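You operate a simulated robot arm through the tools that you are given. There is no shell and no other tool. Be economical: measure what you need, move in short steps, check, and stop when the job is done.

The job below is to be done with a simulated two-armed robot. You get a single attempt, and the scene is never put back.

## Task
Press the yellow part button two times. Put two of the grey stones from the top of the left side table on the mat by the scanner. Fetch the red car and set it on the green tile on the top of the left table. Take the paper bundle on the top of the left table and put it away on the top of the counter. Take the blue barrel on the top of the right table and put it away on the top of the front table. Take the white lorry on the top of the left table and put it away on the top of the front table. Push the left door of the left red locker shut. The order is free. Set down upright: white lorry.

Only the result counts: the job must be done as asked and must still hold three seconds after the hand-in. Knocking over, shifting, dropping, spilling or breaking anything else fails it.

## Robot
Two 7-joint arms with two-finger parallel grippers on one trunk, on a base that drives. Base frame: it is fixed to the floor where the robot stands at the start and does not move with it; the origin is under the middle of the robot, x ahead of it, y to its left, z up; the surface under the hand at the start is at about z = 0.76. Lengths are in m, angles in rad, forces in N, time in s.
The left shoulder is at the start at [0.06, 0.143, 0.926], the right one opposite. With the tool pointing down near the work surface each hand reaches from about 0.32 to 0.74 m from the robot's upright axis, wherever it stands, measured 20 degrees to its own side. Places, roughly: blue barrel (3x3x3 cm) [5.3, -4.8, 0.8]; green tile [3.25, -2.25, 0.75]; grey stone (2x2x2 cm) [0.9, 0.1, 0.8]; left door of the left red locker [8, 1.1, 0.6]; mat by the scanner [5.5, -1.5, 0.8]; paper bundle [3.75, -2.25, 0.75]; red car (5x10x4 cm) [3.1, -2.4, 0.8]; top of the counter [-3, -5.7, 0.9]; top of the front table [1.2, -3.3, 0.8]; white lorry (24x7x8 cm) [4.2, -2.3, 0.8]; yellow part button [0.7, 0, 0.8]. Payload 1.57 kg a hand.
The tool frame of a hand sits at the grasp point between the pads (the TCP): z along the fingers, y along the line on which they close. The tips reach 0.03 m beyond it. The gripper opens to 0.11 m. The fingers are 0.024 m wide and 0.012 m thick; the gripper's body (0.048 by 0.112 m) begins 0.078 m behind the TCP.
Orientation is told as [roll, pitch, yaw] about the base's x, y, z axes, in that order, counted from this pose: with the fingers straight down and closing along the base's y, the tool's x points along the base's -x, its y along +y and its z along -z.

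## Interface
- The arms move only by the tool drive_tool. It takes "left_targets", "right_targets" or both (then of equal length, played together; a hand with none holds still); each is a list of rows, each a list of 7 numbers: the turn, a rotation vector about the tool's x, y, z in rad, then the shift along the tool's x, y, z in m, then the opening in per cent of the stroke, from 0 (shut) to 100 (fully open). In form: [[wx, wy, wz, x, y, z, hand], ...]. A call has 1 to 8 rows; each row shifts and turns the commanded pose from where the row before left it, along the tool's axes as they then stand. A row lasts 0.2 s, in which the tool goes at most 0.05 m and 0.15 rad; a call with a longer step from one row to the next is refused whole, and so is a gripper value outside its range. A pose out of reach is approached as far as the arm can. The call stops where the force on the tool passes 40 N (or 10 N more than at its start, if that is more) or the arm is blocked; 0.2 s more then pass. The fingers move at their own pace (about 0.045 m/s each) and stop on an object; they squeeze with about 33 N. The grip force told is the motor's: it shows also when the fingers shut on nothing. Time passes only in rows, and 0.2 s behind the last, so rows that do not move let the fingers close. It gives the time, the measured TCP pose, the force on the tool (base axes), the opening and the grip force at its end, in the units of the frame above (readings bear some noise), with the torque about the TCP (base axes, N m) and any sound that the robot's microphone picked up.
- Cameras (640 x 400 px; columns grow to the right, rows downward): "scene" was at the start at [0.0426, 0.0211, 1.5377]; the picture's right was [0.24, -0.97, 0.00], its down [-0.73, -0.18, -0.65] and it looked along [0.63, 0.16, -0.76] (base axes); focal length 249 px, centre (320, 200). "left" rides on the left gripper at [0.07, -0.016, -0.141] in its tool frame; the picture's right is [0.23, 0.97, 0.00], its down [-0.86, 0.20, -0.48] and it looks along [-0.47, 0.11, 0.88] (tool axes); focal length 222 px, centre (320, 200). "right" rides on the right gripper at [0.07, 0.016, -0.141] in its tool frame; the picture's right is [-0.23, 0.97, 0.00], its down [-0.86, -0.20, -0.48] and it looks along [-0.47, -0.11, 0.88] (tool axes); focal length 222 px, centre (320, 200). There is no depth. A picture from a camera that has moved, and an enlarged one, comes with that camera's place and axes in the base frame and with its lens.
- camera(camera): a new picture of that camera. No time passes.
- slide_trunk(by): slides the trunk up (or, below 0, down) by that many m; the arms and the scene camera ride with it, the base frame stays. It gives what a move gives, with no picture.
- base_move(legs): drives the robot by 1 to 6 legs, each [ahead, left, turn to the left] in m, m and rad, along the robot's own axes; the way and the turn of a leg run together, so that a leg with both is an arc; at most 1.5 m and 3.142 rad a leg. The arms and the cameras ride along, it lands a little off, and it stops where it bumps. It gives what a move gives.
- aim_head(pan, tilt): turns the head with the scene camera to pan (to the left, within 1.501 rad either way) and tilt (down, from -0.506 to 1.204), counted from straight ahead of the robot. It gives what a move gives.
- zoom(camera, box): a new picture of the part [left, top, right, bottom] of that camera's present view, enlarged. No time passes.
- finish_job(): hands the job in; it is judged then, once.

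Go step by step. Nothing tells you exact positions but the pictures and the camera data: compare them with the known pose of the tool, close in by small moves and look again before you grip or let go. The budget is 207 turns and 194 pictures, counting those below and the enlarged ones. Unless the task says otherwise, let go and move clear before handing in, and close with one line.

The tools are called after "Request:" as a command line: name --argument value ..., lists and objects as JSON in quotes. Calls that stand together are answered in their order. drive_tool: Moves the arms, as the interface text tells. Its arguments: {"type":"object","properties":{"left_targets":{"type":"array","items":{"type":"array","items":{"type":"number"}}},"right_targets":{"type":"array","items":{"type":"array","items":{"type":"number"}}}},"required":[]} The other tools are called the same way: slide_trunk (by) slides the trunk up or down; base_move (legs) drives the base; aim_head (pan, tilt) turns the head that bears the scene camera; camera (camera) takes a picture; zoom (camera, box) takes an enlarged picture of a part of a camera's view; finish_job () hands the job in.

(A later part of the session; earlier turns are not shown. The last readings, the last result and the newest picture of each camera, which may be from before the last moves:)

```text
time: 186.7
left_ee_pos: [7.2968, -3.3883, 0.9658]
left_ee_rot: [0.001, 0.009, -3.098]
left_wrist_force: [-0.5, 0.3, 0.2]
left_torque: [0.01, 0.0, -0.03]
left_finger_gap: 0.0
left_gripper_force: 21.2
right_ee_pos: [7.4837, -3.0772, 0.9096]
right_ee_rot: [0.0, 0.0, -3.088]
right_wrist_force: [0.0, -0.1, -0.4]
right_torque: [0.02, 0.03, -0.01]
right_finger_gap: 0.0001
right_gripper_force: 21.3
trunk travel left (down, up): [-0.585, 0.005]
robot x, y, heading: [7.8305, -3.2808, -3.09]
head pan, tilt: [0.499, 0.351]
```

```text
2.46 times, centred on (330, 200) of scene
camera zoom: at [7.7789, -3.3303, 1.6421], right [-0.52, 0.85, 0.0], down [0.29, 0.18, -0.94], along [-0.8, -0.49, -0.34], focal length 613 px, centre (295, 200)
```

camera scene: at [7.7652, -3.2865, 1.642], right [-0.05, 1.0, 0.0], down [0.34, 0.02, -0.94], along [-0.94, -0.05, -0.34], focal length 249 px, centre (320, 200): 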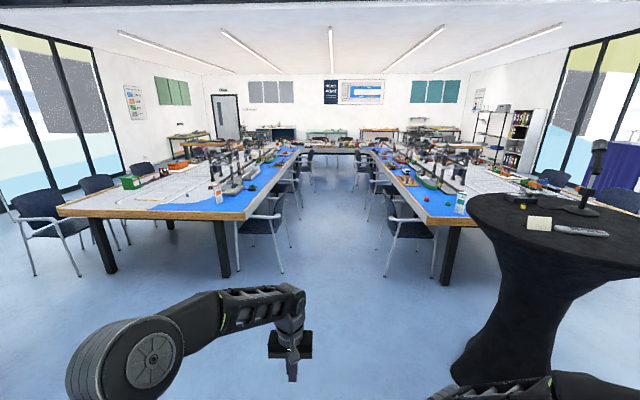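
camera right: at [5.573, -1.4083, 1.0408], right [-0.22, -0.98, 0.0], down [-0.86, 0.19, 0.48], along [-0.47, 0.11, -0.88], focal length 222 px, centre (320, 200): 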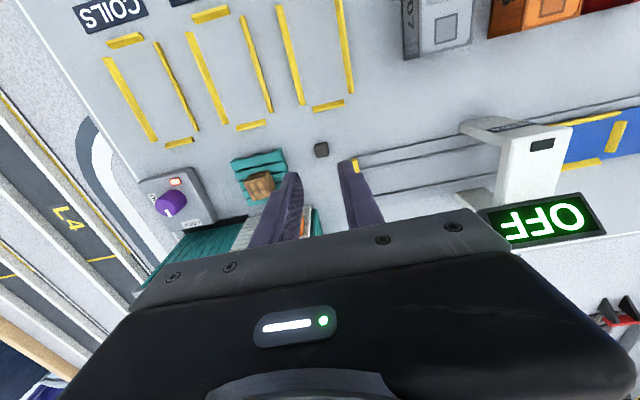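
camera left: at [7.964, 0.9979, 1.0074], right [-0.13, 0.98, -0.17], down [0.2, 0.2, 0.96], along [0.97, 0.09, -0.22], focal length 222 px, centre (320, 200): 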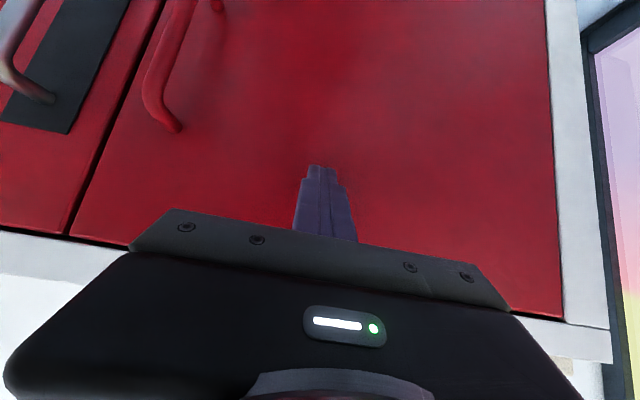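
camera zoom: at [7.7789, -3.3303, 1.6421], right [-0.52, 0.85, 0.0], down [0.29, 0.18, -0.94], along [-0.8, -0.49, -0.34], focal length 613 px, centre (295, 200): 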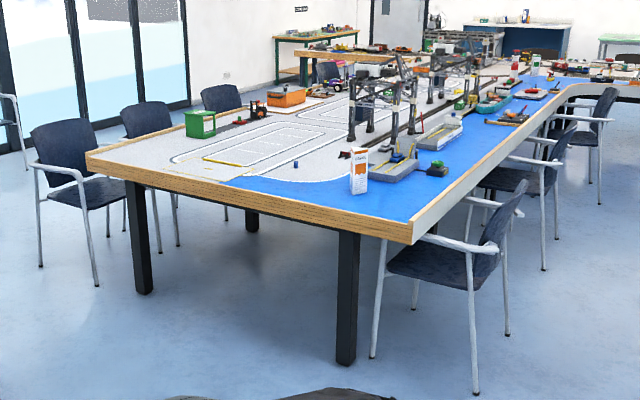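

The barrel is near (5.30, −4.85). First the left table: I drive down the aisle to x≈3.38 and turn to face the left table in the gap between chairs.

Request:
base_move --legs '[[0, 0, -0.052], [1.5, 0, 0], [1.5, 0, 0], [1.4, 0, 0], [0, 0, -1.57]]'

Request:
aim_head --pan 0.0 --tilt 0.7

Request:
camera --camera "scene"

```text
time: 211.8
left_ee_pos: [3.4021, -2.701, 0.9675]
left_ee_rot: [0.003, 0.009, 1.541]
left_wrist_force: [0.0, -0.8, -0.5]
left_torque: [0.03, 0.01, 0.0]
left_finger_gap: 0.0
left_gripper_force: 21.3
right_ee_pos: [3.6993, -2.9108, 0.909]
right_ee_rot: [0.001, 0.001, 1.55]
right_wrist_force: [-0.7, 0.2, 0.1]
right_torque: [-0.04, 0.03, 0.0]
right_finger_gap: 0.0
right_gripper_force: 20.7
trunk travel left (down, up): [-0.585, 0.005]
robot x, y, heading: [3.4659, -3.2436, 1.556]
head pan, tilt: [0.499, 0.351]
```

```text
time: 212.7
left_ee_pos: [3.4022, -2.7009, 0.9666]
left_ee_rot: [0.001, 0.009, 1.541]
left_wrist_force: [0.7, -0.6, -0.2]
left_torque: [0.01, 0.02, -0.03]
left_finger_gap: 0.0
left_gripper_force: 21.4
right_ee_pos: [3.698, -2.9101, 0.9103]
right_ee_rot: [-0.001, 0.001, 1.551]
right_wrist_force: [0.0, 1.0, -1.0]
right_torque: [-0.05, 0.02, -0.01]
right_finger_gap: 0.0
right_gripper_force: 21.1
trunk travel left (down, up): [-0.585, 0.005]
robot x, y, heading: [3.4695, -3.2445, 1.553]
head pan, tilt: [0.0, 0.7]
```

```text
136 pictures are left
camera scene: at [3.464, -3.1841, 1.6107], right [1.0, -0.02, 0.0], down [-0.01, -0.64, -0.77], along [0.02, 0.77, -0.64], focal length 249 px, centre (320, 200)
```

scene: 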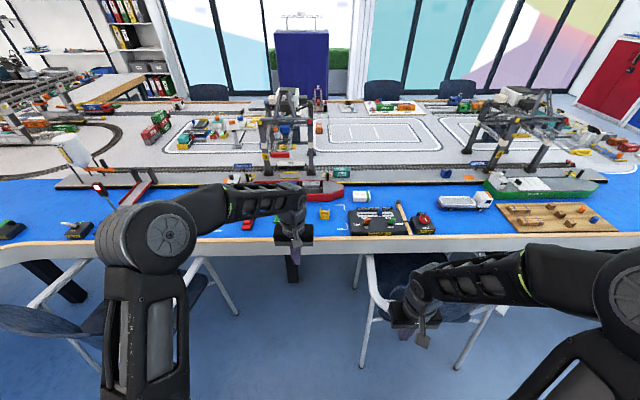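

Request:
zoom --camera "scene" --box '[180, 160, 500, 270]'

Request:
camera --camera "left"

```text
2.00 times, centred on (340, 215) of scene
camera zoom: at [3.464, -3.1841, 1.6107], right [1.0, -0.02, 0.0], down [-0.01, -0.64, -0.77], along [0.02, 0.77, -0.64], focal length 498 px, centre (280, 170)
```

zoom: 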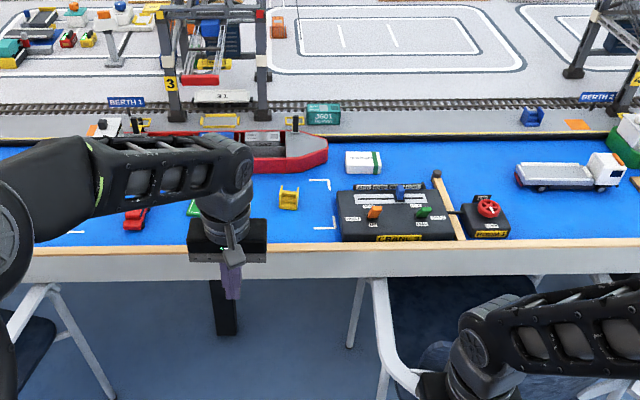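

```text
134 pictures are left
camera left: at [3.4161, -2.7698, 1.1087], right [-0.98, -0.2, 0.0], down [-0.17, 0.86, 0.47], along [-0.1, 0.46, -0.88], focal length 222 px, centre (320, 200)
```

left: 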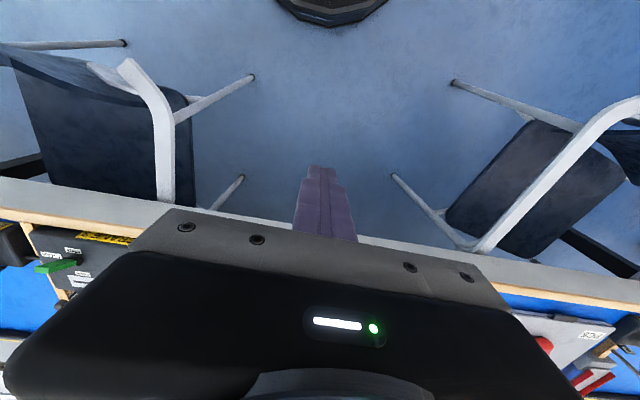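

Now visible: red car ≈(3.15,−2.35), green tile ≈(3.27,−2.30), paper bundle (white with green band) ≈(3.72,−2.14), lorry ≈(4.25,−2.20). The gap between chairs is ≈0.8 m; I move in.

Request:
base_move --legs '[[0, 0.14, 0], [0.37, 0, 0]]'

Request:
aim_head --pan 0.0 --tilt 0.9

Request:
camera --camera "scene"

Request:
camera --camera "left"

```text
time: 216.0
left_ee_pos: [3.2704, -2.3218, 0.9664]
left_ee_rot: [0.001, 0.008, 1.543]
left_wrist_force: [0.1, -0.2, 0.1]
left_torque: [-0.03, 0.0, 0.01]
left_finger_gap: 0.0002
left_gripper_force: 21.0
right_ee_pos: [3.5681, -2.5317, 0.9083]
right_ee_rot: [0.0, 0.0, 1.548]
right_wrist_force: [-0.7, 0.9, 0.5]
right_torque: [-0.01, 0.0, 0.03]
right_finger_gap: 0.0
right_gripper_force: 20.5
trunk travel left (down, up): [-0.585, 0.005]
robot x, y, heading: [3.3313, -2.8602, 1.544]
head pan, tilt: [0.0, 0.7]
```

```text
time: 216.8
left_ee_pos: [3.2727, -2.322, 0.9662]
left_ee_rot: [0.003, 0.009, 1.543]
left_wrist_force: [0.5, -0.2, 0.2]
left_torque: [0.02, 0.01, 0.02]
left_finger_gap: 0.0002
left_gripper_force: 21.0
right_ee_pos: [3.571, -2.5313, 0.9094]
right_ee_rot: [0.0, 0.0, 1.551]
right_wrist_force: [0.5, -0.7, 0.1]
right_torque: [0.0, 0.01, -0.02]
right_finger_gap: 0.0
right_gripper_force: 21.4
trunk travel left (down, up): [-0.585, 0.005]
robot x, y, heading: [3.3352, -2.8605, 1.55]
head pan, tilt: [0.0, 0.901]
```

```text
133 pictures are left
camera scene: at [3.3341, -2.815, 1.5946], right [1.0, -0.02, 0.0], down [-0.02, -0.78, -0.62], along [0.01, 0.62, -0.78], focal length 249 px, centre (320, 200)
```

scene: 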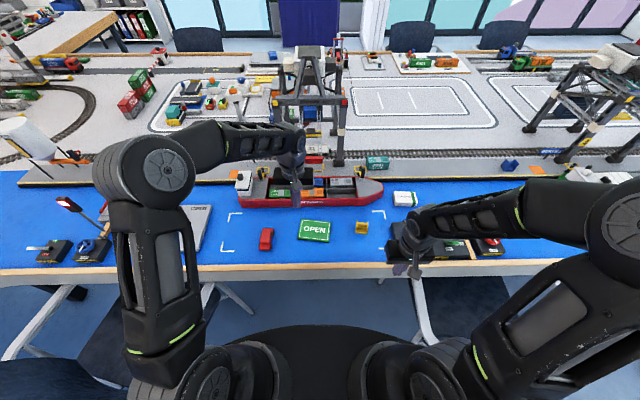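

```text
132 pictures are left
camera left: at [3.2858, -2.3912, 1.1087], right [-0.98, -0.2, 0.0], down [-0.17, 0.86, 0.47], along [-0.1, 0.46, -0.88], focal length 222 px, centre (320, 200)
```

left: 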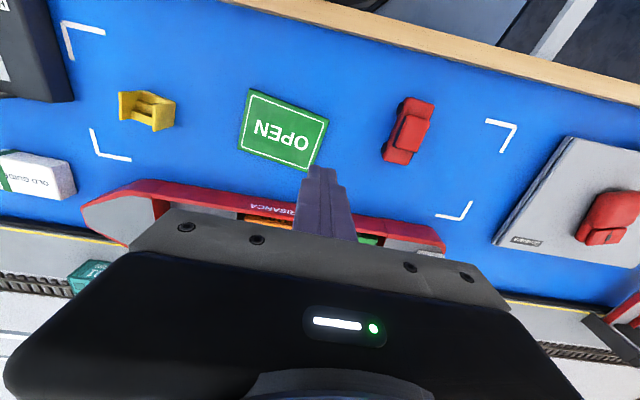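

The left camera shows the car at ≈(3.149,−2.357), long axis along y, and the green OPEN tile centre at ≈(3.324,−2.317). Bringing the left hand above the car.

Request:
drive_tool --left_targets '[[0, 0, 0.05, 0.012, 0.04, 0, 75], [0, 0, 0.05, 0.013, 0.04, 0, 75], [0, 0, 0, 0.013, 0.042, 0, 75], [0, 0, 0, 0, 0, 0.04, 75], [0, 0, 0, 0, 0, 0.04, 75], [0, 0, 0, 0, 0, 0, 75]]'

Request:
camera --camera "left"

```text
time: 218.2
left_ee_pos: [3.1442, -2.3518, 0.8878]
left_ee_rot: [-0.001, 0.007, 1.442]
left_wrist_force: [0.0, 0.0, -0.6]
left_torque: [0.0, 0.0, -0.03]
left_finger_gap: 0.0823
left_gripper_force: 0.1
right_ee_pos: [3.5693, -2.5325, 0.9093]
right_ee_rot: [0.002, 0.0, 1.549]
right_wrist_force: [-1.1, 0.5, 0.2]
right_torque: [0.0, 0.02, 0.01]
right_finger_gap: 0.0
right_gripper_force: 21.6
trunk travel left (down, up): [-0.585, 0.005]
robot x, y, heading: [3.3329, -2.8595, 1.55]
head pan, tilt: [0.0, 0.901]
```

```text
131 pictures are left
camera left: at [3.1522, -2.4209, 1.0292], right [-0.99, -0.1, 0.0], down [-0.09, 0.88, 0.47], along [-0.05, 0.47, -0.88], focal length 222 px, centre (320, 200)
```

left: 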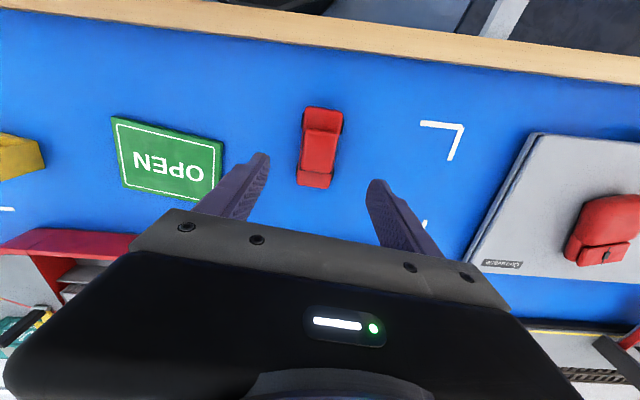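

The car's axis is along y; I square the hand, lower it and grip.

Request:
drive_tool --left_targets '[[0, 0, -0.065, 0, -0.003, 0.02, 75], [0, 0, -0.065, 0, 0, 0.03, 75], [0, 0, 0, 0, 0, 0.03, 75], [0, 0, 0, 0, 0, 0.014, 75], [0, 0, 0, 0, 0, 0, 25], [0, 0, 0, 0, 0, 0, 25], [0, 0, 0, 0, 0, 0, 25]]'

Request:
camera --camera "left"

```text
time: 219.8
left_ee_pos: [3.1504, -2.3521, 0.7953]
left_ee_rot: [0.0, 0.008, 1.571]
left_wrist_force: [0.5, -0.8, -0.1]
left_torque: [0.01, -0.01, 0.0]
left_finger_gap: 0.0418
left_gripper_force: 17.9
right_ee_pos: [3.5683, -2.5314, 0.9095]
right_ee_rot: [-0.001, 0.001, 1.551]
right_wrist_force: [-0.2, -0.7, 1.3]
right_torque: [0.01, 0.02, -0.01]
right_finger_gap: 0.0
right_gripper_force: 20.8
trunk travel left (down, up): [-0.585, 0.005]
robot x, y, heading: [3.3367, -2.8609, 1.552]
head pan, tilt: [0.0, 0.901]
```

```text
130 pictures are left
camera left: at [3.1657, -2.4202, 0.9359], right [-0.97, -0.23, 0.0], down [-0.2, 0.86, 0.47], along [-0.11, 0.46, -0.88], focal length 222 px, centre (320, 200)
```

left: 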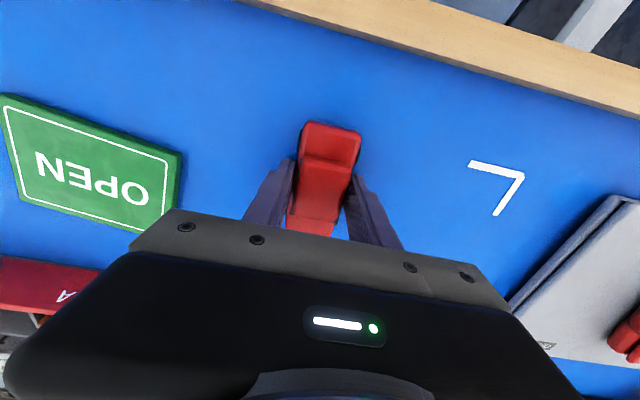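

The car is gripped; I lift it and turn it 90° so it lies along the tile's long side.

Request:
drive_tool --left_targets '[[0, 0, 0, 0, 0, -0.04, 15], [0, 0, 0, 0, 0, -0.04, 15], [0, 0, 0.15, 0, 0, 0, 15], [0, 0, 0.15, 0, 0, 0, 15], [0, 0, 0.15, 0, 0, 0, 15], [0, 0, 0.15, 0, 0, 0, 15], [0, 0, 0.15, 0, 0, 0, 15], [0, 0, 0.15, 0, 0, 0, 15]]'

Request:
drive_tool --left_targets '[[0, 0, 0.15, 0, 0, 0, 15], [0, 0, 0.15, 0, 0, 0, 15], [0, 0, 0.15, 0, 0, 0, 15], [0, 0, 0.15, 0, 0, 0, 15], [0, 0, 0, 0, 0, 0, 15]]'

Request:
camera --camera "left"

```text
time: 221.6
left_ee_pos: [3.1502, -2.3509, 0.8728]
left_ee_rot: [-0.005, 0.006, 0.67]
left_wrist_force: [0.5, 0.5, -0.8]
left_torque: [-0.01, 0.0, 0.02]
left_finger_gap: 0.0412
left_gripper_force: 33.2
right_ee_pos: [3.5684, -2.5315, 0.9095]
right_ee_rot: [0.002, 0.002, 1.549]
right_wrist_force: [0.5, -0.1, -0.3]
right_torque: [0.01, -0.03, -0.03]
right_finger_gap: 0.0
right_gripper_force: 21.1
trunk travel left (down, up): [-0.585, 0.005]
robot x, y, heading: [3.329, -2.8634, 1.551]
head pan, tilt: [0.0, 0.901]
```

```text
time: 222.8
left_ee_pos: [3.1524, -2.3514, 0.8729]
left_ee_rot: [-0.007, 0.002, 0.071]
left_wrist_force: [0.2, -0.2, -1.0]
left_torque: [0.01, 0.02, 0.02]
left_finger_gap: 0.0414
left_gripper_force: 33.0
right_ee_pos: [3.5679, -2.5314, 0.9092]
right_ee_rot: [0.0, 0.0, 1.549]
right_wrist_force: [0.0, 0.2, 0.8]
right_torque: [0.0, 0.02, 0.02]
right_finger_gap: 0.0001
right_gripper_force: 21.6
trunk travel left (down, up): [-0.585, 0.005]
robot x, y, heading: [3.3363, -2.8635, 1.547]
head pan, tilt: [0.0, 0.901]
```

```text
129 pictures are left
camera left: at [3.0819, -2.3717, 1.0146], right [-0.3, 0.96, -0.01], down [0.84, 0.26, 0.47], along [0.46, 0.13, -0.88], focal length 222 px, centre (320, 200)
```

left: 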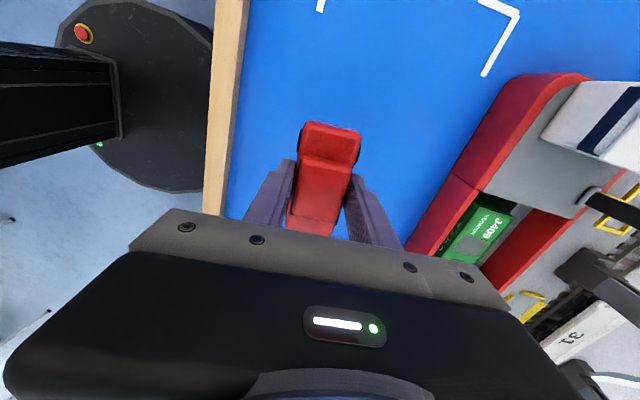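

Turn nearly done; carry it over the tile.

Request:
drive_tool --left_targets '[[0, 0, 0.15, 0, 0, 0, 15], [0, 0, 0, -0.0423, 0.012, 0, 15], [0, 0, 0, -0.0423, 0.012, 0, 15], [0, 0, 0, -0.0423, 0.012, 0, 15], [0, 0, 0, -0.0423, 0.012, 0, 15], [0, 0, 0, 0, 0, 0.02, 15], [0, 0, 0, 0, 0, 0, 15]]'

Request:
camera --camera "left"

Request:
zoom --camera "scene" --box '[220, 160, 460, 310]'

```text
time: 224.4
left_ee_pos: [3.3242, -2.3166, 0.8516]
left_ee_rot: [-0.007, 0.001, -0.076]
left_wrist_force: [0.6, 0.0, -2.2]
left_torque: [0.03, 0.01, 0.0]
left_finger_gap: 0.0415
left_gripper_force: 32.9
right_ee_pos: [3.5683, -2.5319, 0.9093]
right_ee_rot: [0.001, -0.001, 1.551]
right_wrist_force: [-0.5, -0.3, -0.9]
right_torque: [-0.01, -0.01, -0.03]
right_finger_gap: 0.0003
right_gripper_force: 21.5
trunk travel left (down, up): [-0.585, 0.005]
robot x, y, heading: [3.3385, -2.8661, 1.552]
head pan, tilt: [0.0, 0.901]
```

```text
128 pictures are left
camera left: at [3.2537, -2.3265, 0.9935], right [-0.15, 0.99, -0.01], down [0.87, 0.14, 0.48], along [0.47, 0.07, -0.88], focal length 222 px, centre (320, 200)
```

left: 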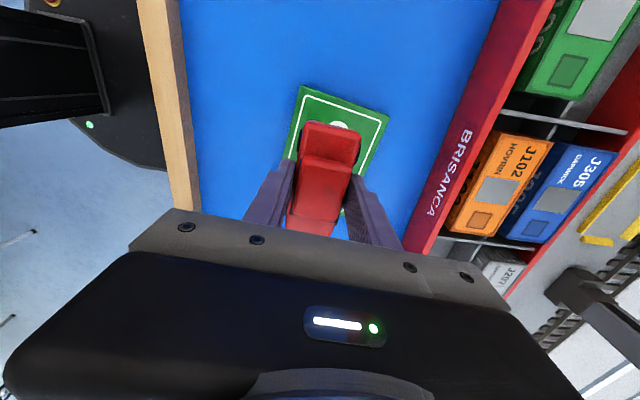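

```text
2.67 times, centred on (340, 235) of scene
camera zoom: at [3.3344, -2.815, 1.5945], right [1.0, -0.02, 0.0], down [-0.02, -0.78, -0.62], along [0.01, 0.62, -0.78], focal length 664 px, centre (267, 107)
```

zoom: 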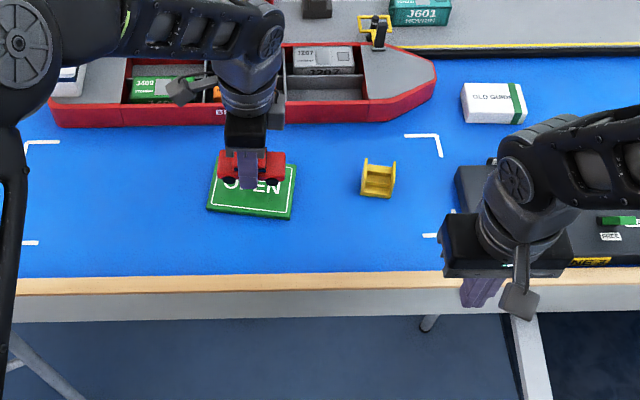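

Tile centre is nearer y≈−2.305; shift 1 cm and lower slowly.

Request:
drive_tool --left_targets '[[0, 0, 0, 0, 0.012, 0.03, 15], [0, 0, 0, 0, 0, 0.012, 15], [0, 0, 0, 0, 0, 0, 15]]'

Request:
zoom --camera "scene" --box '[270, 200, 350, 250]'

```text
time: 225.2
left_ee_pos: [3.3252, -2.3054, 0.8102]
left_ee_rot: [-0.007, 0.002, -0.075]
left_wrist_force: [0.3, -0.2, -1.6]
left_torque: [-0.02, 0.01, -0.01]
left_finger_gap: 0.0413
left_gripper_force: 33.1
right_ee_pos: [3.5687, -2.5312, 0.9096]
right_ee_rot: [0.0, 0.0, 1.549]
right_wrist_force: [-1.0, 0.7, 0.4]
right_torque: [-0.04, 0.01, -0.04]
right_finger_gap: 0.0
right_gripper_force: 20.6
trunk travel left (down, up): [-0.585, 0.005]
robot x, y, heading: [3.3373, -2.8646, 1.551]
head pan, tilt: [0.0, 0.901]
```

```text
8.00 times, centred on (310, 225) of scene
camera zoom: at [3.3341, -2.8146, 1.5945], right [1.0, -0.02, 0.0], down [-0.02, -0.78, -0.62], along [0.01, 0.62, -0.78], focal length 1993 px, centre (400, 0)
```

zoom: 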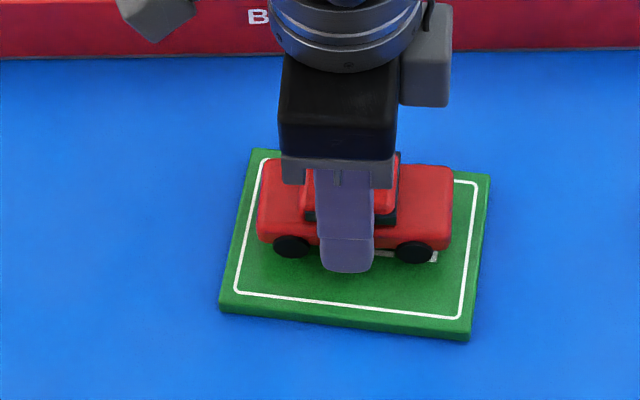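

Request:
drive_tool --left_targets '[[0, 0, 0, 0, -0.003, 0.005, 15], [0, 0, 0, 0, 0, 0.003, 15], [0, 0, 0, 0, 0, 0, 15]]'

Request:
zoom --camera "scene" --box '[270, 200, 350, 250]'

```text
time: 226.0
left_ee_pos: [3.3236, -2.3081, 0.8041]
left_ee_rot: [-0.007, 0.0, -0.079]
left_wrist_force: [-0.7, 0.0, 6.8]
left_torque: [0.1, 0.28, 0.01]
left_finger_gap: 0.0412
left_gripper_force: 32.8
right_ee_pos: [3.5688, -2.5316, 0.9093]
right_ee_rot: [0.0, 0.0, 1.55]
right_wrist_force: [0.0, 0.1, 0.2]
right_torque: [0.01, 0.01, -0.01]
right_finger_gap: 0.0002
right_gripper_force: 21.3
trunk travel left (down, up): [-0.585, 0.005]
robot x, y, heading: [3.337, -2.8627, 1.547]
head pan, tilt: [0.0, 0.901]
```

```text
8.00 times, centred on (310, 225) of scene
camera zoom: at [3.334, -2.8158, 1.5947], right [1.0, -0.02, 0.0], down [-0.02, -0.78, -0.62], along [0.01, 0.62, -0.78], focal length 1993 px, centre (400, 0)
```

zoom: 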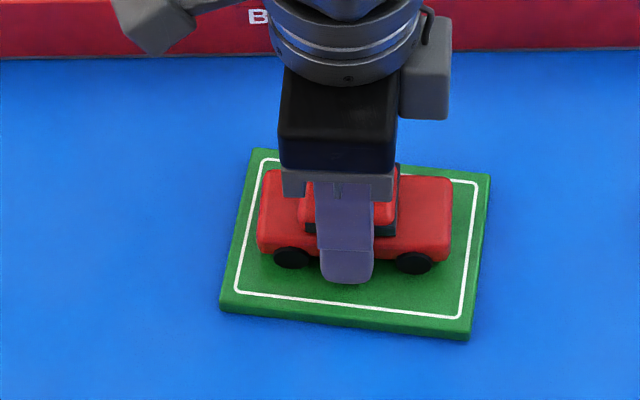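

The car touches the tile; releasing and lifting.

Request:
drive_tool --left_targets '[[0, 0, 0, 0, 0, 0, 60], [0, 0, 0, 0, 0, 0, 60], [0, 0, 0, 0, 0, 0, 60], [0, 0, 0, 0, 0, -0.02, 60], [0, 0, 0, 0, 0, -0.04, 60], [0, 0, 0, 0, 0, -0.04, 60], [0, 0, 0, 0, 0, -0.04, 60]]'

Request:
zoom --camera "scene" --box '[270, 200, 350, 250]'

```text
time: 227.6
left_ee_pos: [3.3234, -2.3063, 0.9437]
left_ee_rot: [-0.009, 0.001, -0.078]
left_wrist_force: [0.3, 0.0, -0.1]
left_torque: [0.04, -0.02, -0.01]
left_finger_gap: 0.066
left_gripper_force: 0.0
right_ee_pos: [3.5689, -2.5328, 0.9096]
right_ee_rot: [0.0, 0.001, 1.549]
right_wrist_force: [-0.1, -1.2, -0.5]
right_torque: [0.03, 0.02, 0.02]
right_finger_gap: 0.0
right_gripper_force: 21.0
trunk travel left (down, up): [-0.585, 0.005]
robot x, y, heading: [3.3359, -2.8621, 1.55]
head pan, tilt: [0.0, 0.901]
```

```text
8.00 times, centred on (310, 225) of scene
camera zoom: at [3.334, -2.8154, 1.5944], right [1.0, -0.02, 0.0], down [-0.02, -0.78, -0.62], along [0.01, 0.62, -0.78], focal length 1993 px, centre (400, 0)
```

zoom: 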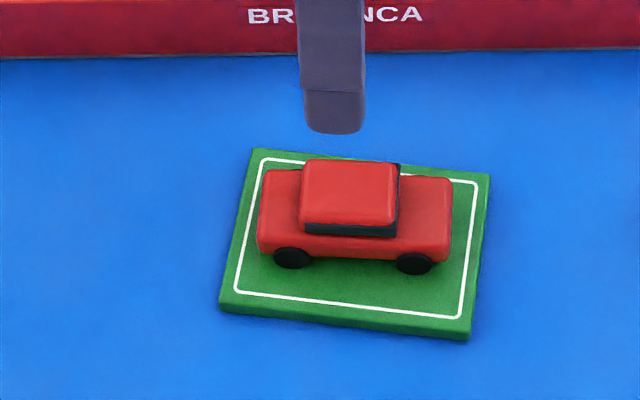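

The car stands on the tile. Now the paper bundle at ≈(3.70,−2.16): I pull the left hand back, step 8 cm closer and bring the right hand over it.

Request:
drive_tool --left_targets '[[0, 0, 0, 0, -0.045, 0, 0], [0, 0, 0, 0, -0.045, 0, 0], [0, 0, 0, 0, -0.045, 0, 0], [0, 0, -0.15, 0, 0, 0, 0], [0, 0, -0.15, 0, 0, 0, 0], [0, 0, -0.15, 0, 0, 0, 0], [0, 0, -0.15, 0, 0, 0, 0], [0, 0, -0.15, 0, 0, 0, 0]]'

Request:
base_move --legs '[[0.08, 0, 0]]'

Request:
drive_tool --left_targets '[[0, 0, -0.15, 0, 0, 0, 0], [0, 0, -0.15, 0, 0, 0, 0], [0, 0, -0.15, 0, 0, 0, 0], [0, 0, -0.15, 0, 0, 0, 0], [0, 0, -0.15, 0, 0, 0, 0], [0, 0, -0.1, 0, 0, 0, 0], [0, 0, 0, 0, 0, 0, 0], [0, 0, 0, 0, 0, 0, 0]]' --right_targets '[[0, 0, 0, -0.04, -0.017, 0, 0], [0, 0, 0, -0.04, -0.017, 0, 0], [0, 0, 0, -0.04, -0.017, 0, 0], [0, 0, 0, -0.04, -0.017, 0, 0], [0, 0, 0, -0.04, -0.017, 0, 0], [0, 0, 0, -0.04, -0.017, 0, 0], [0, 0, 0, -0.025, -0.017, 0, 0], [0, 0, 0, 0, 0, 0, 0]]'

Request:
camera --camera "right"

```text
time: 229.4
left_ee_pos: [3.3138, -2.4412, 0.9439]
left_ee_rot: [-0.005, 0.007, 0.676]
left_wrist_force: [-0.9, -1.3, -0.2]
left_torque: [-0.03, 0.01, -0.01]
left_finger_gap: 0.0
left_gripper_force: 21.2
right_ee_pos: [3.5703, -2.5326, 0.91]
right_ee_rot: [0.001, 0.001, 1.549]
right_wrist_force: [0.3, 0.0, -0.2]
right_torque: [0.01, 0.01, 0.02]
right_finger_gap: 0.0002
right_gripper_force: 21.1
trunk travel left (down, up): [-0.585, 0.005]
robot x, y, heading: [3.3369, -2.8622, 1.552]
head pan, tilt: [0.0, 0.901]
```

```text
time: 230.4
left_ee_pos: [3.3151, -2.3615, 0.9447]
left_ee_rot: [-0.008, 0.008, 0.673]
left_wrist_force: [0.7, 0.3, -0.4]
left_torque: [0.0, 0.0, 0.0]
left_finger_gap: 0.0
left_gripper_force: 21.7
right_ee_pos: [3.5706, -2.4533, 0.9081]
right_ee_rot: [0.0, 0.002, 1.551]
right_wrist_force: [-0.4, 0.2, -0.3]
right_torque: [-0.01, -0.02, 0.01]
right_finger_gap: 0.0
right_gripper_force: 20.6
trunk travel left (down, up): [-0.585, 0.005]
robot x, y, heading: [3.3374, -2.7874, 1.552]
head pan, tilt: [0.0, 0.901]
```

```text
time: 232.2
left_ee_pos: [3.3142, -2.3639, 0.9441]
left_ee_rot: [0.003, 0.008, 1.524]
left_wrist_force: [-0.3, 0.8, 0.4]
left_torque: [-0.01, 0.0, 0.01]
left_finger_gap: 0.0
left_gripper_force: 21.5
right_ee_pos: [3.6951, -2.1899, 0.9078]
right_ee_rot: [0.001, -0.002, 1.551]
right_wrist_force: [-0.4, -0.3, -0.5]
right_torque: [-0.01, -0.02, 0.0]
right_finger_gap: 0.0
right_gripper_force: 21.2
trunk travel left (down, up): [-0.585, 0.005]
robot x, y, heading: [3.3368, -2.7878, 1.553]
head pan, tilt: [0.0, 0.901]
```

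```text
123 pictures are left
camera right: at [3.677, -2.26, 1.05], right [-0.97, 0.25, 0.0], down [0.22, 0.85, 0.48], along [0.12, 0.46, -0.88], focal length 222 px, centre (320, 200)
```

right: 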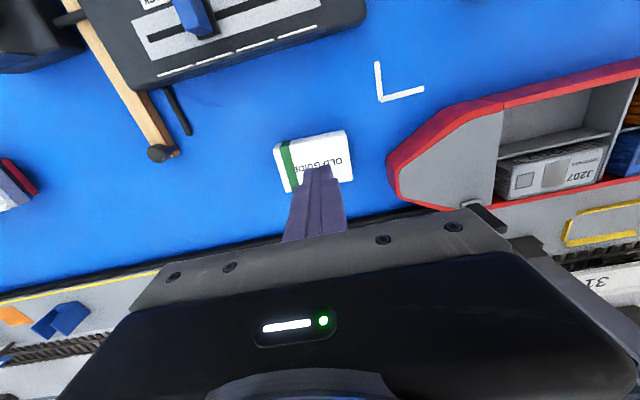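

Bundle centre ≈(3.705,−2.174), ~9 cm along x, 6 cm along y. I turn the right hand 90° to close along y.

Request:
drive_tool --right_targets '[[0, 0, -0.145, 0, 0, 0, 80], [0, 0, -0.145, 0, 0, 0, 80], [0, 0, -0.145, 0, 0, 0, 80], [0, 0, -0.145, 0, 0, 0, 80], [0, 0, -0.145, 0, 0, 0, 80], [0, 0, -0.145, 0, 0, 0, 80], [0, 0, -0.145, 0, 0, 0, 80], [0, 0, -0.145, 0, 0, 0, 80]]'

Request:
drive_tool --right_targets '[[0, 0, -0.145, 0, 0, 0, 80], [0, 0, -0.145, 0, 0, 0, 80], [0, 0, -0.14, 0, 0, 0, 80], [0, 0, 0, 0, 0, 0, 80]]'

Request:
camera --camera "right"

```text
time: 234.0
left_ee_pos: [3.3143, -2.363, 0.944]
left_ee_rot: [0.001, 0.008, 1.522]
left_wrist_force: [0.7, -0.3, 0.9]
left_torque: [0.01, 0.01, -0.02]
left_finger_gap: 0.0001
left_gripper_force: 21.1
right_ee_pos: [3.6955, -2.191, 0.9088]
right_ee_rot: [0.0, 0.0, 2.714]
right_wrist_force: [0.2, -0.3, -0.1]
right_torque: [0.01, 0.02, 0.02]
right_finger_gap: 0.0878
right_gripper_force: 0.1
trunk travel left (down, up): [-0.585, 0.005]
robot x, y, heading: [3.3364, -2.7856, 1.549]
head pan, tilt: [0.0, 0.901]
```

```text
time: 235.0
left_ee_pos: [3.316, -2.3636, 0.9446]
left_ee_rot: [0.002, 0.009, 1.522]
left_wrist_force: [-0.1, -0.9, -0.3]
left_torque: [0.01, -0.02, -0.03]
left_finger_gap: 0.0002
left_gripper_force: 21.1
right_ee_pos: [3.6949, -2.1911, 0.9091]
right_ee_rot: [-0.001, 0.0, -3.14]
right_wrist_force: [1.0, -0.6, -0.4]
right_torque: [0.02, 0.0, -0.03]
right_finger_gap: 0.0878
right_gripper_force: 0.0
trunk travel left (down, up): [-0.585, 0.005]
robot x, y, heading: [3.337, -2.7841, 1.551]
head pan, tilt: [0.0, 0.901]
```

```text
122 pictures are left
camera right: at [3.7642, -2.2072, 1.0514], right [-0.23, -0.97, 0.0], down [-0.86, 0.2, 0.48], along [-0.47, 0.11, -0.88], focal length 222 px, centre (320, 200)
```

right: 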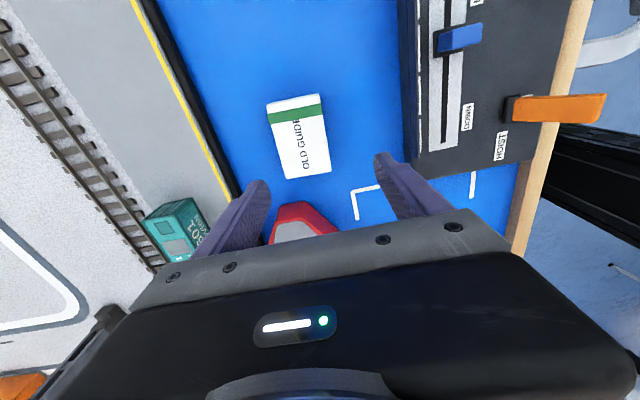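

Bundle centred at ≈(3.705,−2.170); lowering and gripping.

Request:
drive_tool --right_targets '[[0, 0, 0, 0.01, -0.02, 0.02, 80], [0, 0, 0, 0, 0, 0.04, 80], [0, 0, 0, 0, 0, 0.04, 80], [0, 0, 0, 0, 0, 0.013, 80], [0, 0, 0, 0, 0, 0, 45], [0, 0, 0, 0, 0, 0, 45], [0, 0, 0, 0, 0, 0, 45], [0, 0, 0, 0, 0, 0, 45]]'

Request:
camera --camera "right"

```text
time: 236.8
left_ee_pos: [3.3153, -2.3638, 0.944]
left_ee_rot: [0.002, 0.007, 1.521]
left_wrist_force: [0.2, 0.1, 0.3]
left_torque: [-0.03, 0.02, 0.0]
left_finger_gap: 0.0001
left_gripper_force: 21.3
right_ee_pos: [3.7032, -2.1691, 0.7972]
right_ee_rot: [0.001, 0.0, 3.141]
right_wrist_force: [-1.0, -0.2, 0.1]
right_torque: [0.01, 0.0, 0.0]
right_finger_gap: 0.0595
right_gripper_force: 33.1
trunk travel left (down, up): [-0.585, 0.005]
robot x, y, heading: [3.335, -2.7865, 1.551]
head pan, tilt: [0.0, 0.901]
```

```text
121 pictures are left
camera right: at [3.7734, -2.1849, 0.9388], right [-0.23, -0.97, 0.0], down [-0.85, 0.2, 0.48], along [-0.47, 0.11, -0.88], focal length 222 px, centre (320, 200)
```

right: 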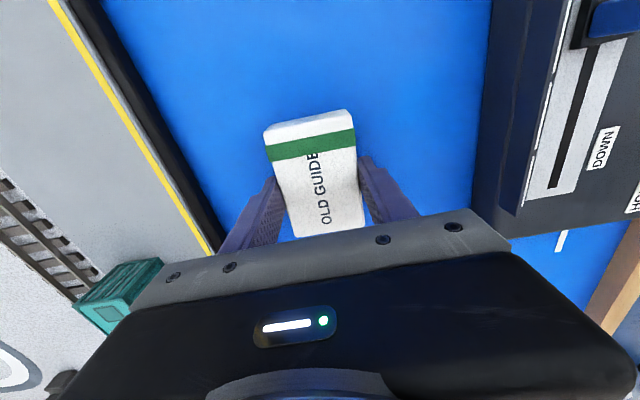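

Gripped (6 cm). Lifting and pulling back, then I leave the gap for the lorry's gap.

Request:
drive_tool --right_targets '[[0, 0, 0, 0, 0, -0.04, 35], [0, 0, 0, 0, 0, -0.045, 35], [0, 0, 0, 0, 0, -0.045, 35], [0, 0, 0, -0.015, 0.046, 0, 35], [0, 0, 0, -0.015, 0.046, 0, 35], [0, 0, 0, -0.015, 0.046, 0, 35], [0, 0, 0, -0.015, 0.046, 0, 35], [0, 0, 0, -0.015, 0.046, 0, 35]]'

Request:
camera --camera "right"

Request:
camera --camera "scene"

```text
time: 238.6
left_ee_pos: [3.315, -2.3637, 0.9448]
left_ee_rot: [0.003, 0.007, 1.522]
left_wrist_force: [-0.2, 0.0, 0.0]
left_torque: [-0.02, -0.02, 0.0]
left_finger_gap: 0.0
left_gripper_force: 21.3
right_ee_pos: [3.6289, -2.4006, 0.9232]
right_ee_rot: [-0.002, -0.001, -3.142]
right_wrist_force: [0.6, -0.2, -1.5]
right_torque: [0.0, 0.02, 0.0]
right_finger_gap: 0.0593
right_gripper_force: 32.8
trunk travel left (down, up): [-0.585, 0.005]
robot x, y, heading: [3.3347, -2.7867, 1.553]
head pan, tilt: [0.0, 0.901]
```

```text
120 pictures are left
camera right: at [3.6988, -2.4177, 1.065], right [-0.23, -0.97, 0.0], down [-0.86, 0.2, 0.48], along [-0.47, 0.11, -0.88], focal length 222 px, centre (320, 200)
```

right: 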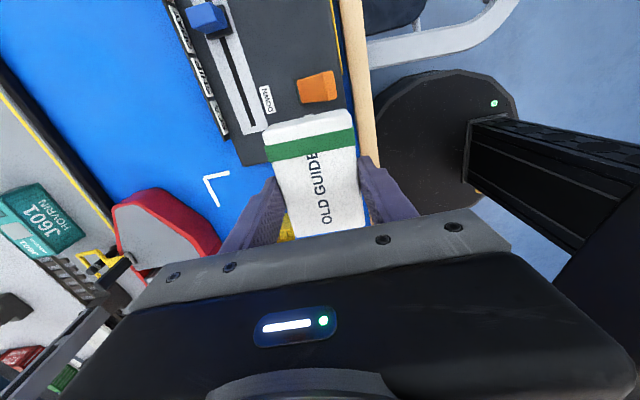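

```text
119 pictures are left
camera scene: at [3.3354, -2.738, 1.5945], right [1.0, -0.02, 0.0], down [-0.02, -0.78, -0.62], along [0.01, 0.62, -0.78], focal length 249 px, centre (320, 200)
```

scene: 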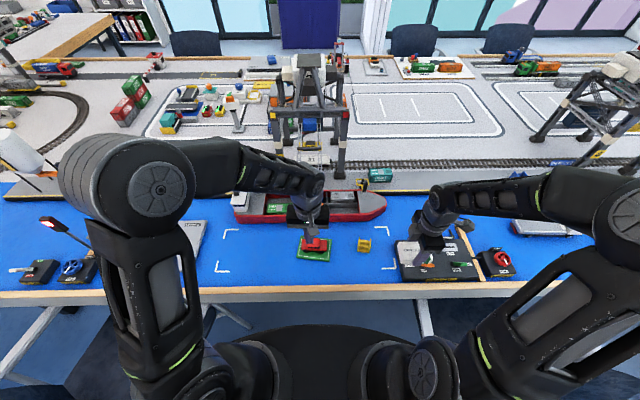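

Base is a low disc; safe. I back out, strafe along the aisle to x≈4.53, and look at the lorry.

Request:
base_move --legs '[[-0.5, 0, 0], [0, -1.2, 0]]'

Request:
aim_head --pan 0.0 --tilt 0.8

Request:
camera --camera "scene"

Request:
camera --camera "left"

```text
time: 247.2
left_ee_pos: [4.4897, -2.8814, 0.945]
left_ee_rot: [0.002, 0.008, 1.542]
left_wrist_force: [0.6, 0.1, 0.3]
left_torque: [0.0, 0.03, 0.01]
left_finger_gap: 0.0
left_gripper_force: 21.4
right_ee_pos: [4.8037, -2.9134, 0.9228]
right_ee_rot: [0.0, 0.001, -3.121]
right_wrist_force: [-0.3, 1.2, -0.8]
right_torque: [0.02, 0.01, 0.02]
right_finger_gap: 0.0592
right_gripper_force: 32.6
trunk travel left (down, up): [-0.585, 0.005]
robot x, y, heading: [4.5213, -3.3008, 1.569]
head pan, tilt: [0.0, 0.901]
```

```text
time: 247.9
left_ee_pos: [4.4892, -2.8804, 0.9441]
left_ee_rot: [0.001, 0.009, 1.544]
left_wrist_force: [-0.1, 0.7, -0.4]
left_torque: [-0.01, 0.03, 0.01]
left_finger_gap: 0.0001
left_gripper_force: 20.8
right_ee_pos: [4.8041, -2.9119, 0.9227]
right_ee_rot: [0.0, -0.001, -3.122]
right_wrist_force: [0.8, 0.5, -1.7]
right_torque: [0.0, 0.01, 0.02]
right_finger_gap: 0.0591
right_gripper_force: 32.8
trunk travel left (down, up): [-0.585, 0.005]
robot x, y, heading: [4.5179, -3.3008, 1.572]
head pan, tilt: [0.0, 0.799]
```

```text
118 pictures are left
camera scene: at [4.5175, -3.2493, 1.6024], right [1.0, 0.0, 0.0], down [0.0, -0.72, -0.7], along [0.0, 0.7, -0.72], focal length 249 px, centre (320, 200)
```

scene: 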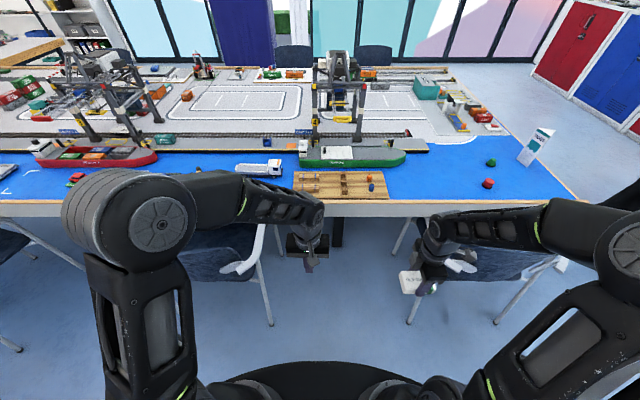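

```text
117 pictures are left
camera left: at [4.5029, -2.9507, 1.0865], right [-0.98, -0.2, 0.0], down [-0.17, 0.86, 0.47], along [-0.1, 0.46, -0.88], focal length 222 px, centre (320, 200)
```

left: 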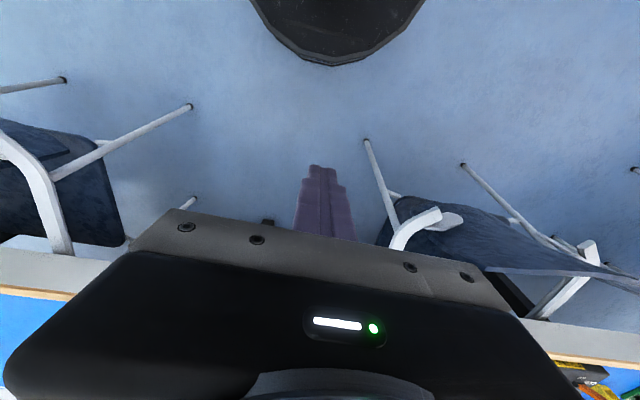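

The gap here spans x≈4.22–5.05. The lorry is centred near (4.205,−2.245), lying along x. I step in and turn the left hand to close along y.

Request:
base_move --legs '[[0, -0.07, 0], [0.46, 0, 0]]'

Request:
drive_tool --left_targets '[[0, 0, 0.14, 0, 0, 0, 90], [0, 0, 0.14, 0, 0, 0, 90], [0, 0, 0.14, 0, 0, 0, 90], [0, 0, 0.14, 0, 0, 0, 90], [0, 0, 0.14, 0, 0, 0, 90], [0, 0, 0.14, 0, 0, 0, 90], [0, 0, 0.14, 0, 0, 0, 90], [0, 0, 0.14, 0, 0, 0, 90]]'

Request:
drive_tool --left_targets '[[0, 0, 0.14, 0, 0, 0, 90], [0, 0, 0.14, 0, 0, 0, 90], [0, 0, 0.14, 0, 0, 0, 90], [0, 0, 0, 0.04, 0, 0, 90], [0, 0, 0, 0.04, 0, 0, 90], [0, 0, 0, 0.04, 0, 0, 90], [0, 0, 0, 0.04, 0, 0, 90]]'

Request:
camera --camera "left"

Request:
camera --camera "scene"

```text
time: 251.3
left_ee_pos: [4.5636, -2.4182, 0.9432]
left_ee_rot: [0.002, 0.009, 1.536]
left_wrist_force: [-0.1, -0.4, -1.0]
left_torque: [0.0, -0.02, -0.02]
left_finger_gap: 0.0
left_gripper_force: 21.2
right_ee_pos: [4.88, -2.4504, 0.9212]
right_ee_rot: [0.0, 0.001, -3.128]
right_wrist_force: [0.0, 0.3, -1.0]
right_torque: [0.01, 0.02, -0.02]
right_finger_gap: 0.0592
right_gripper_force: 33.4
trunk travel left (down, up): [-0.585, 0.005]
robot x, y, heading: [4.5943, -2.8393, 1.571]
head pan, tilt: [0.0, 0.799]
```

```text
time: 253.1
left_ee_pos: [4.5636, -2.4194, 0.9434]
left_ee_rot: [-0.006, 0.004, 0.413]
left_wrist_force: [0.0, -0.1, 0.2]
left_torque: [-0.04, 0.02, 0.01]
left_finger_gap: 0.099
left_gripper_force: 0.1
right_ee_pos: [4.8802, -2.4511, 0.9234]
right_ee_rot: [0.0, -0.001, -3.127]
right_wrist_force: [0.7, 0.0, 0.3]
right_torque: [-0.01, 0.0, 0.02]
right_finger_gap: 0.0588
right_gripper_force: 33.0
trunk travel left (down, up): [-0.585, 0.005]
robot x, y, heading: [4.5911, -2.8386, 1.567]
head pan, tilt: [0.0, 0.799]
```

```text
time: 254.7
left_ee_pos: [4.4031, -2.4177, 0.9442]
left_ee_rot: [-0.008, 0.001, -0.003]
left_wrist_force: [-0.4, 0.4, -0.2]
left_torque: [0.0, -0.02, 0.04]
left_finger_gap: 0.099
left_gripper_force: 0.0
right_ee_pos: [4.8779, -2.4515, 0.9214]
right_ee_rot: [-0.001, -0.001, -3.128]
right_wrist_force: [-0.1, 0.6, -0.8]
right_torque: [0.03, 0.0, -0.03]
right_finger_gap: 0.0594
right_gripper_force: 33.0
trunk travel left (down, up): [-0.585, 0.005]
robot x, y, heading: [4.5939, -2.8425, 1.568]
head pan, tilt: [0.0, 0.799]
```

```text
116 pictures are left
camera left: at [4.3325, -2.4331, 1.086], right [-0.22, 0.97, -0.01], down [0.86, 0.2, 0.48], along [0.47, 0.1, -0.88], focal length 222 px, centre (320, 200)
```

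left: 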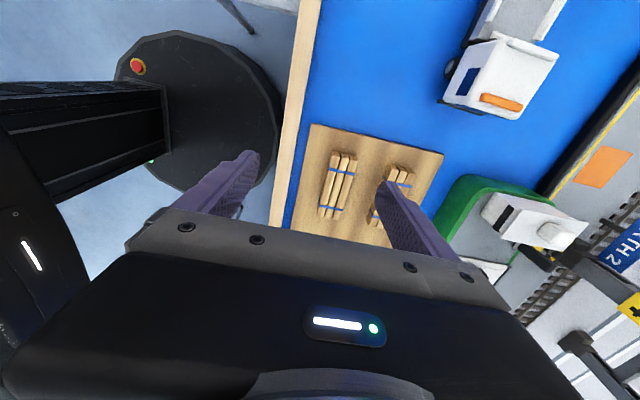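

```text
115 pictures are left
camera scene: at [4.5894, -2.7868, 1.6024], right [1.0, -0.01, 0.0], down [0.0, -0.72, -0.7], along [0.0, 0.7, -0.72], focal length 249 px, centre (320, 200)
```

scene: 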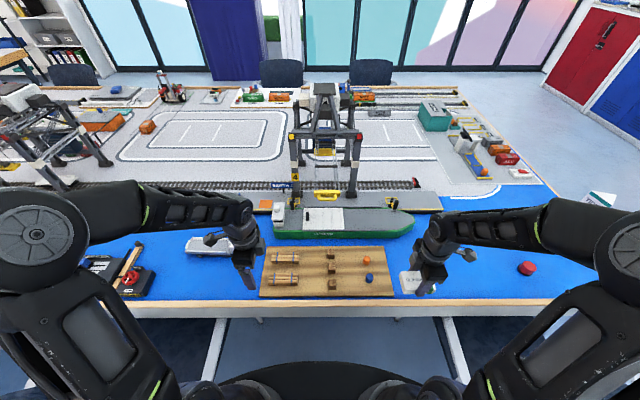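

Moving the left hand over the lorry.

Request:
drive_tool --left_targets '[[0, 0, 0, 0.0355, 0.028, 0, 90], [0, 0, 0, 0.0355, 0.028, 0, 90], [0, 0, 0, 0.0355, 0.028, 0, 90], [0, 0, 0, 0.0355, 0.028, 0, 90], [0, 0, 0, 0.0355, 0.028, 0, 90], [0, 0, 0, 0.0355, 0.028, 0, 90], [0, 0, 0, 0, 0, 0, 90]]'

Request:
camera --camera "left"

Request:
zoom --camera "scene" --box '[120, 180, 320, 305]'

```text
time: 256.3
left_ee_pos: [4.1906, -2.2507, 0.9438]
left_ee_rot: [-0.007, 0.002, -0.003]
left_wrist_force: [0.0, 0.0, -1.3]
left_torque: [0.0, -0.01, 0.01]
left_finger_gap: 0.0992
left_gripper_force: 0.1
right_ee_pos: [4.8792, -2.453, 0.9231]
right_ee_rot: [0.001, -0.001, -3.127]
right_wrist_force: [0.3, -0.4, -0.9]
right_torque: [-0.03, 0.03, 0.0]
right_finger_gap: 0.0591
right_gripper_force: 33.3
trunk travel left (down, up): [-0.585, 0.005]
robot x, y, heading: [4.5907, -2.8404, 1.565]
head pan, tilt: [0.0, 0.799]
```

```text
114 pictures are left
camera left: at [4.1209, -2.2657, 1.0844], right [-0.22, 0.97, -0.01], down [0.86, 0.2, 0.48], along [0.47, 0.1, -0.88], focal length 222 px, centre (320, 200)
```

left: 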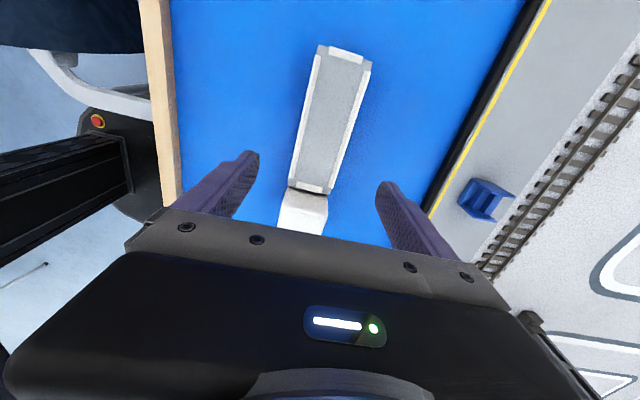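

```text
3.20 times, centred on (220, 242) of scene
camera zoom: at [4.5904, -2.7873, 1.6024], right [1.0, -0.01, 0.0], down [0.0, -0.72, -0.7], along [0.0, 0.7, -0.72], focal length 797 px, centre (640, 64)
```

zoom: 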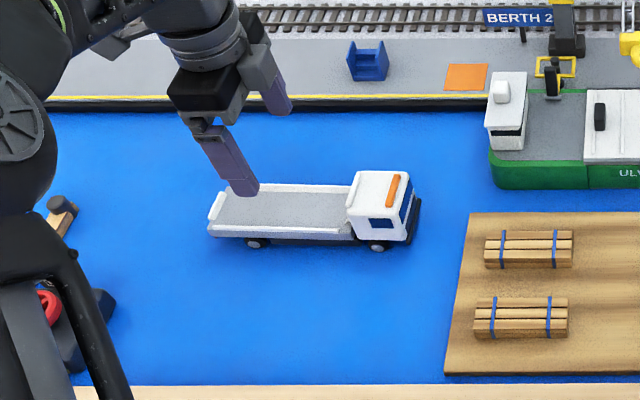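

The lorry lies along x at y≈−2.25, x from 4.09 to 4.32. I lower over the middle and grip.

Request:
drive_tool --left_targets '[[0, 0, 0, -0.014, 0.0, 0.04, 90], [0, 0, 0, 0, 0, 0.045, 90], [0, 0, 0, 0, 0, 0.045, 90], [0, 0, 0, 0, 0, 0.016, 90], [0, 0, 0, 0, 0, 0, 50], [0, 0, 0, 0, 0, 0, 50], [0, 0, 0, 0, 0, 0, 50], [0, 0, 0, 0, 0, 0, 50]]'

Request:
camera --camera "left"

Request:
zoom --camera "scene" --box '[120, 180, 320, 305]'

```text
time: 258.1
left_ee_pos: [4.2053, -2.2497, 0.797]
left_ee_rot: [-0.011, 0.001, -0.004]
left_wrist_force: [0.7, 1.4, 0.1]
left_torque: [0.07, 0.17, -0.1]
left_finger_gap: 0.0633
left_gripper_force: 30.2
right_ee_pos: [4.8785, -2.4499, 0.9237]
right_ee_rot: [0.0, -0.001, -3.128]
right_wrist_force: [-1.0, -0.4, -2.0]
right_torque: [0.01, 0.02, -0.02]
right_finger_gap: 0.0588
right_gripper_force: 32.6
trunk travel left (down, up): [-0.585, 0.005]
robot x, y, heading: [4.5964, -2.841, 1.562]
head pan, tilt: [0.0, 0.799]
```

```text
112 pictures are left
camera left: at [4.1353, -2.2658, 0.9393], right [-0.22, 0.97, -0.01], down [0.86, 0.2, 0.48], along [0.47, 0.1, -0.88], focal length 222 px, centre (320, 200)
```

left: 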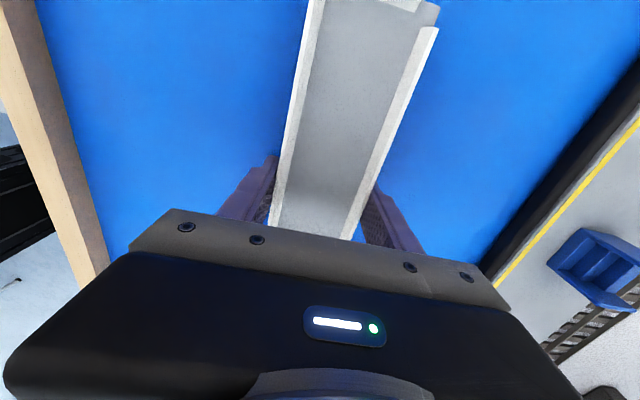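

```text
3.20 times, centred on (220, 242) of scene
camera zoom: at [4.5899, -2.7864, 1.6024], right [1.0, -0.01, 0.0], down [0.0, -0.72, -0.7], along [0.0, 0.7, -0.72], focal length 797 px, centre (640, 64)
```

zoom: 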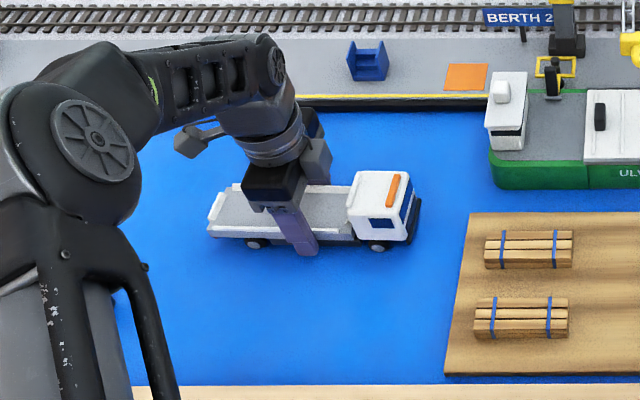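

Gripped at 63 mm. I squeeze a bit more and lift a little to check balance.

Request:
drive_tool --left_targets '[[0, 0, 0, 0, 0, 0, 35], [0, 0, 0, 0, 0, -0.015, 35], [0, 0, 0, 0, 0, -0.03, 35], [0, 0, 0, 0, 0, 0, 35]]'

Request:
zoom --camera "scene" --box '[120, 180, 320, 305]'

```text
time: 259.1
left_ee_pos: [4.2033, -2.2496, 0.842]
left_ee_rot: [-0.008, 0.002, -0.001]
left_wrist_force: [0.0, -0.6, -3.0]
left_torque: [0.03, 0.05, 0.02]
left_finger_gap: 0.0632
left_gripper_force: 32.5
right_ee_pos: [4.8788, -2.4517, 0.9227]
right_ee_rot: [-0.001, -0.001, -3.129]
right_wrist_force: [0.1, 0.3, -1.8]
right_torque: [0.0, -0.04, -0.04]
right_finger_gap: 0.059
right_gripper_force: 33.1
trunk travel left (down, up): [-0.585, 0.005]
robot x, y, heading: [4.5901, -2.8442, 1.567]
head pan, tilt: [0.0, 0.799]
```

```text
3.20 times, centred on (220, 242) of scene
camera zoom: at [4.5896, -2.7861, 1.6024], right [1.0, -0.01, 0.0], down [0.0, -0.72, -0.7], along [0.0, 0.7, -0.72], focal length 797 px, centre (640, 64)
```

zoom: 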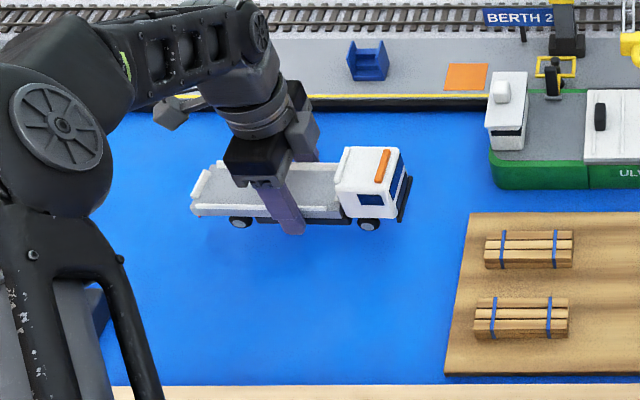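

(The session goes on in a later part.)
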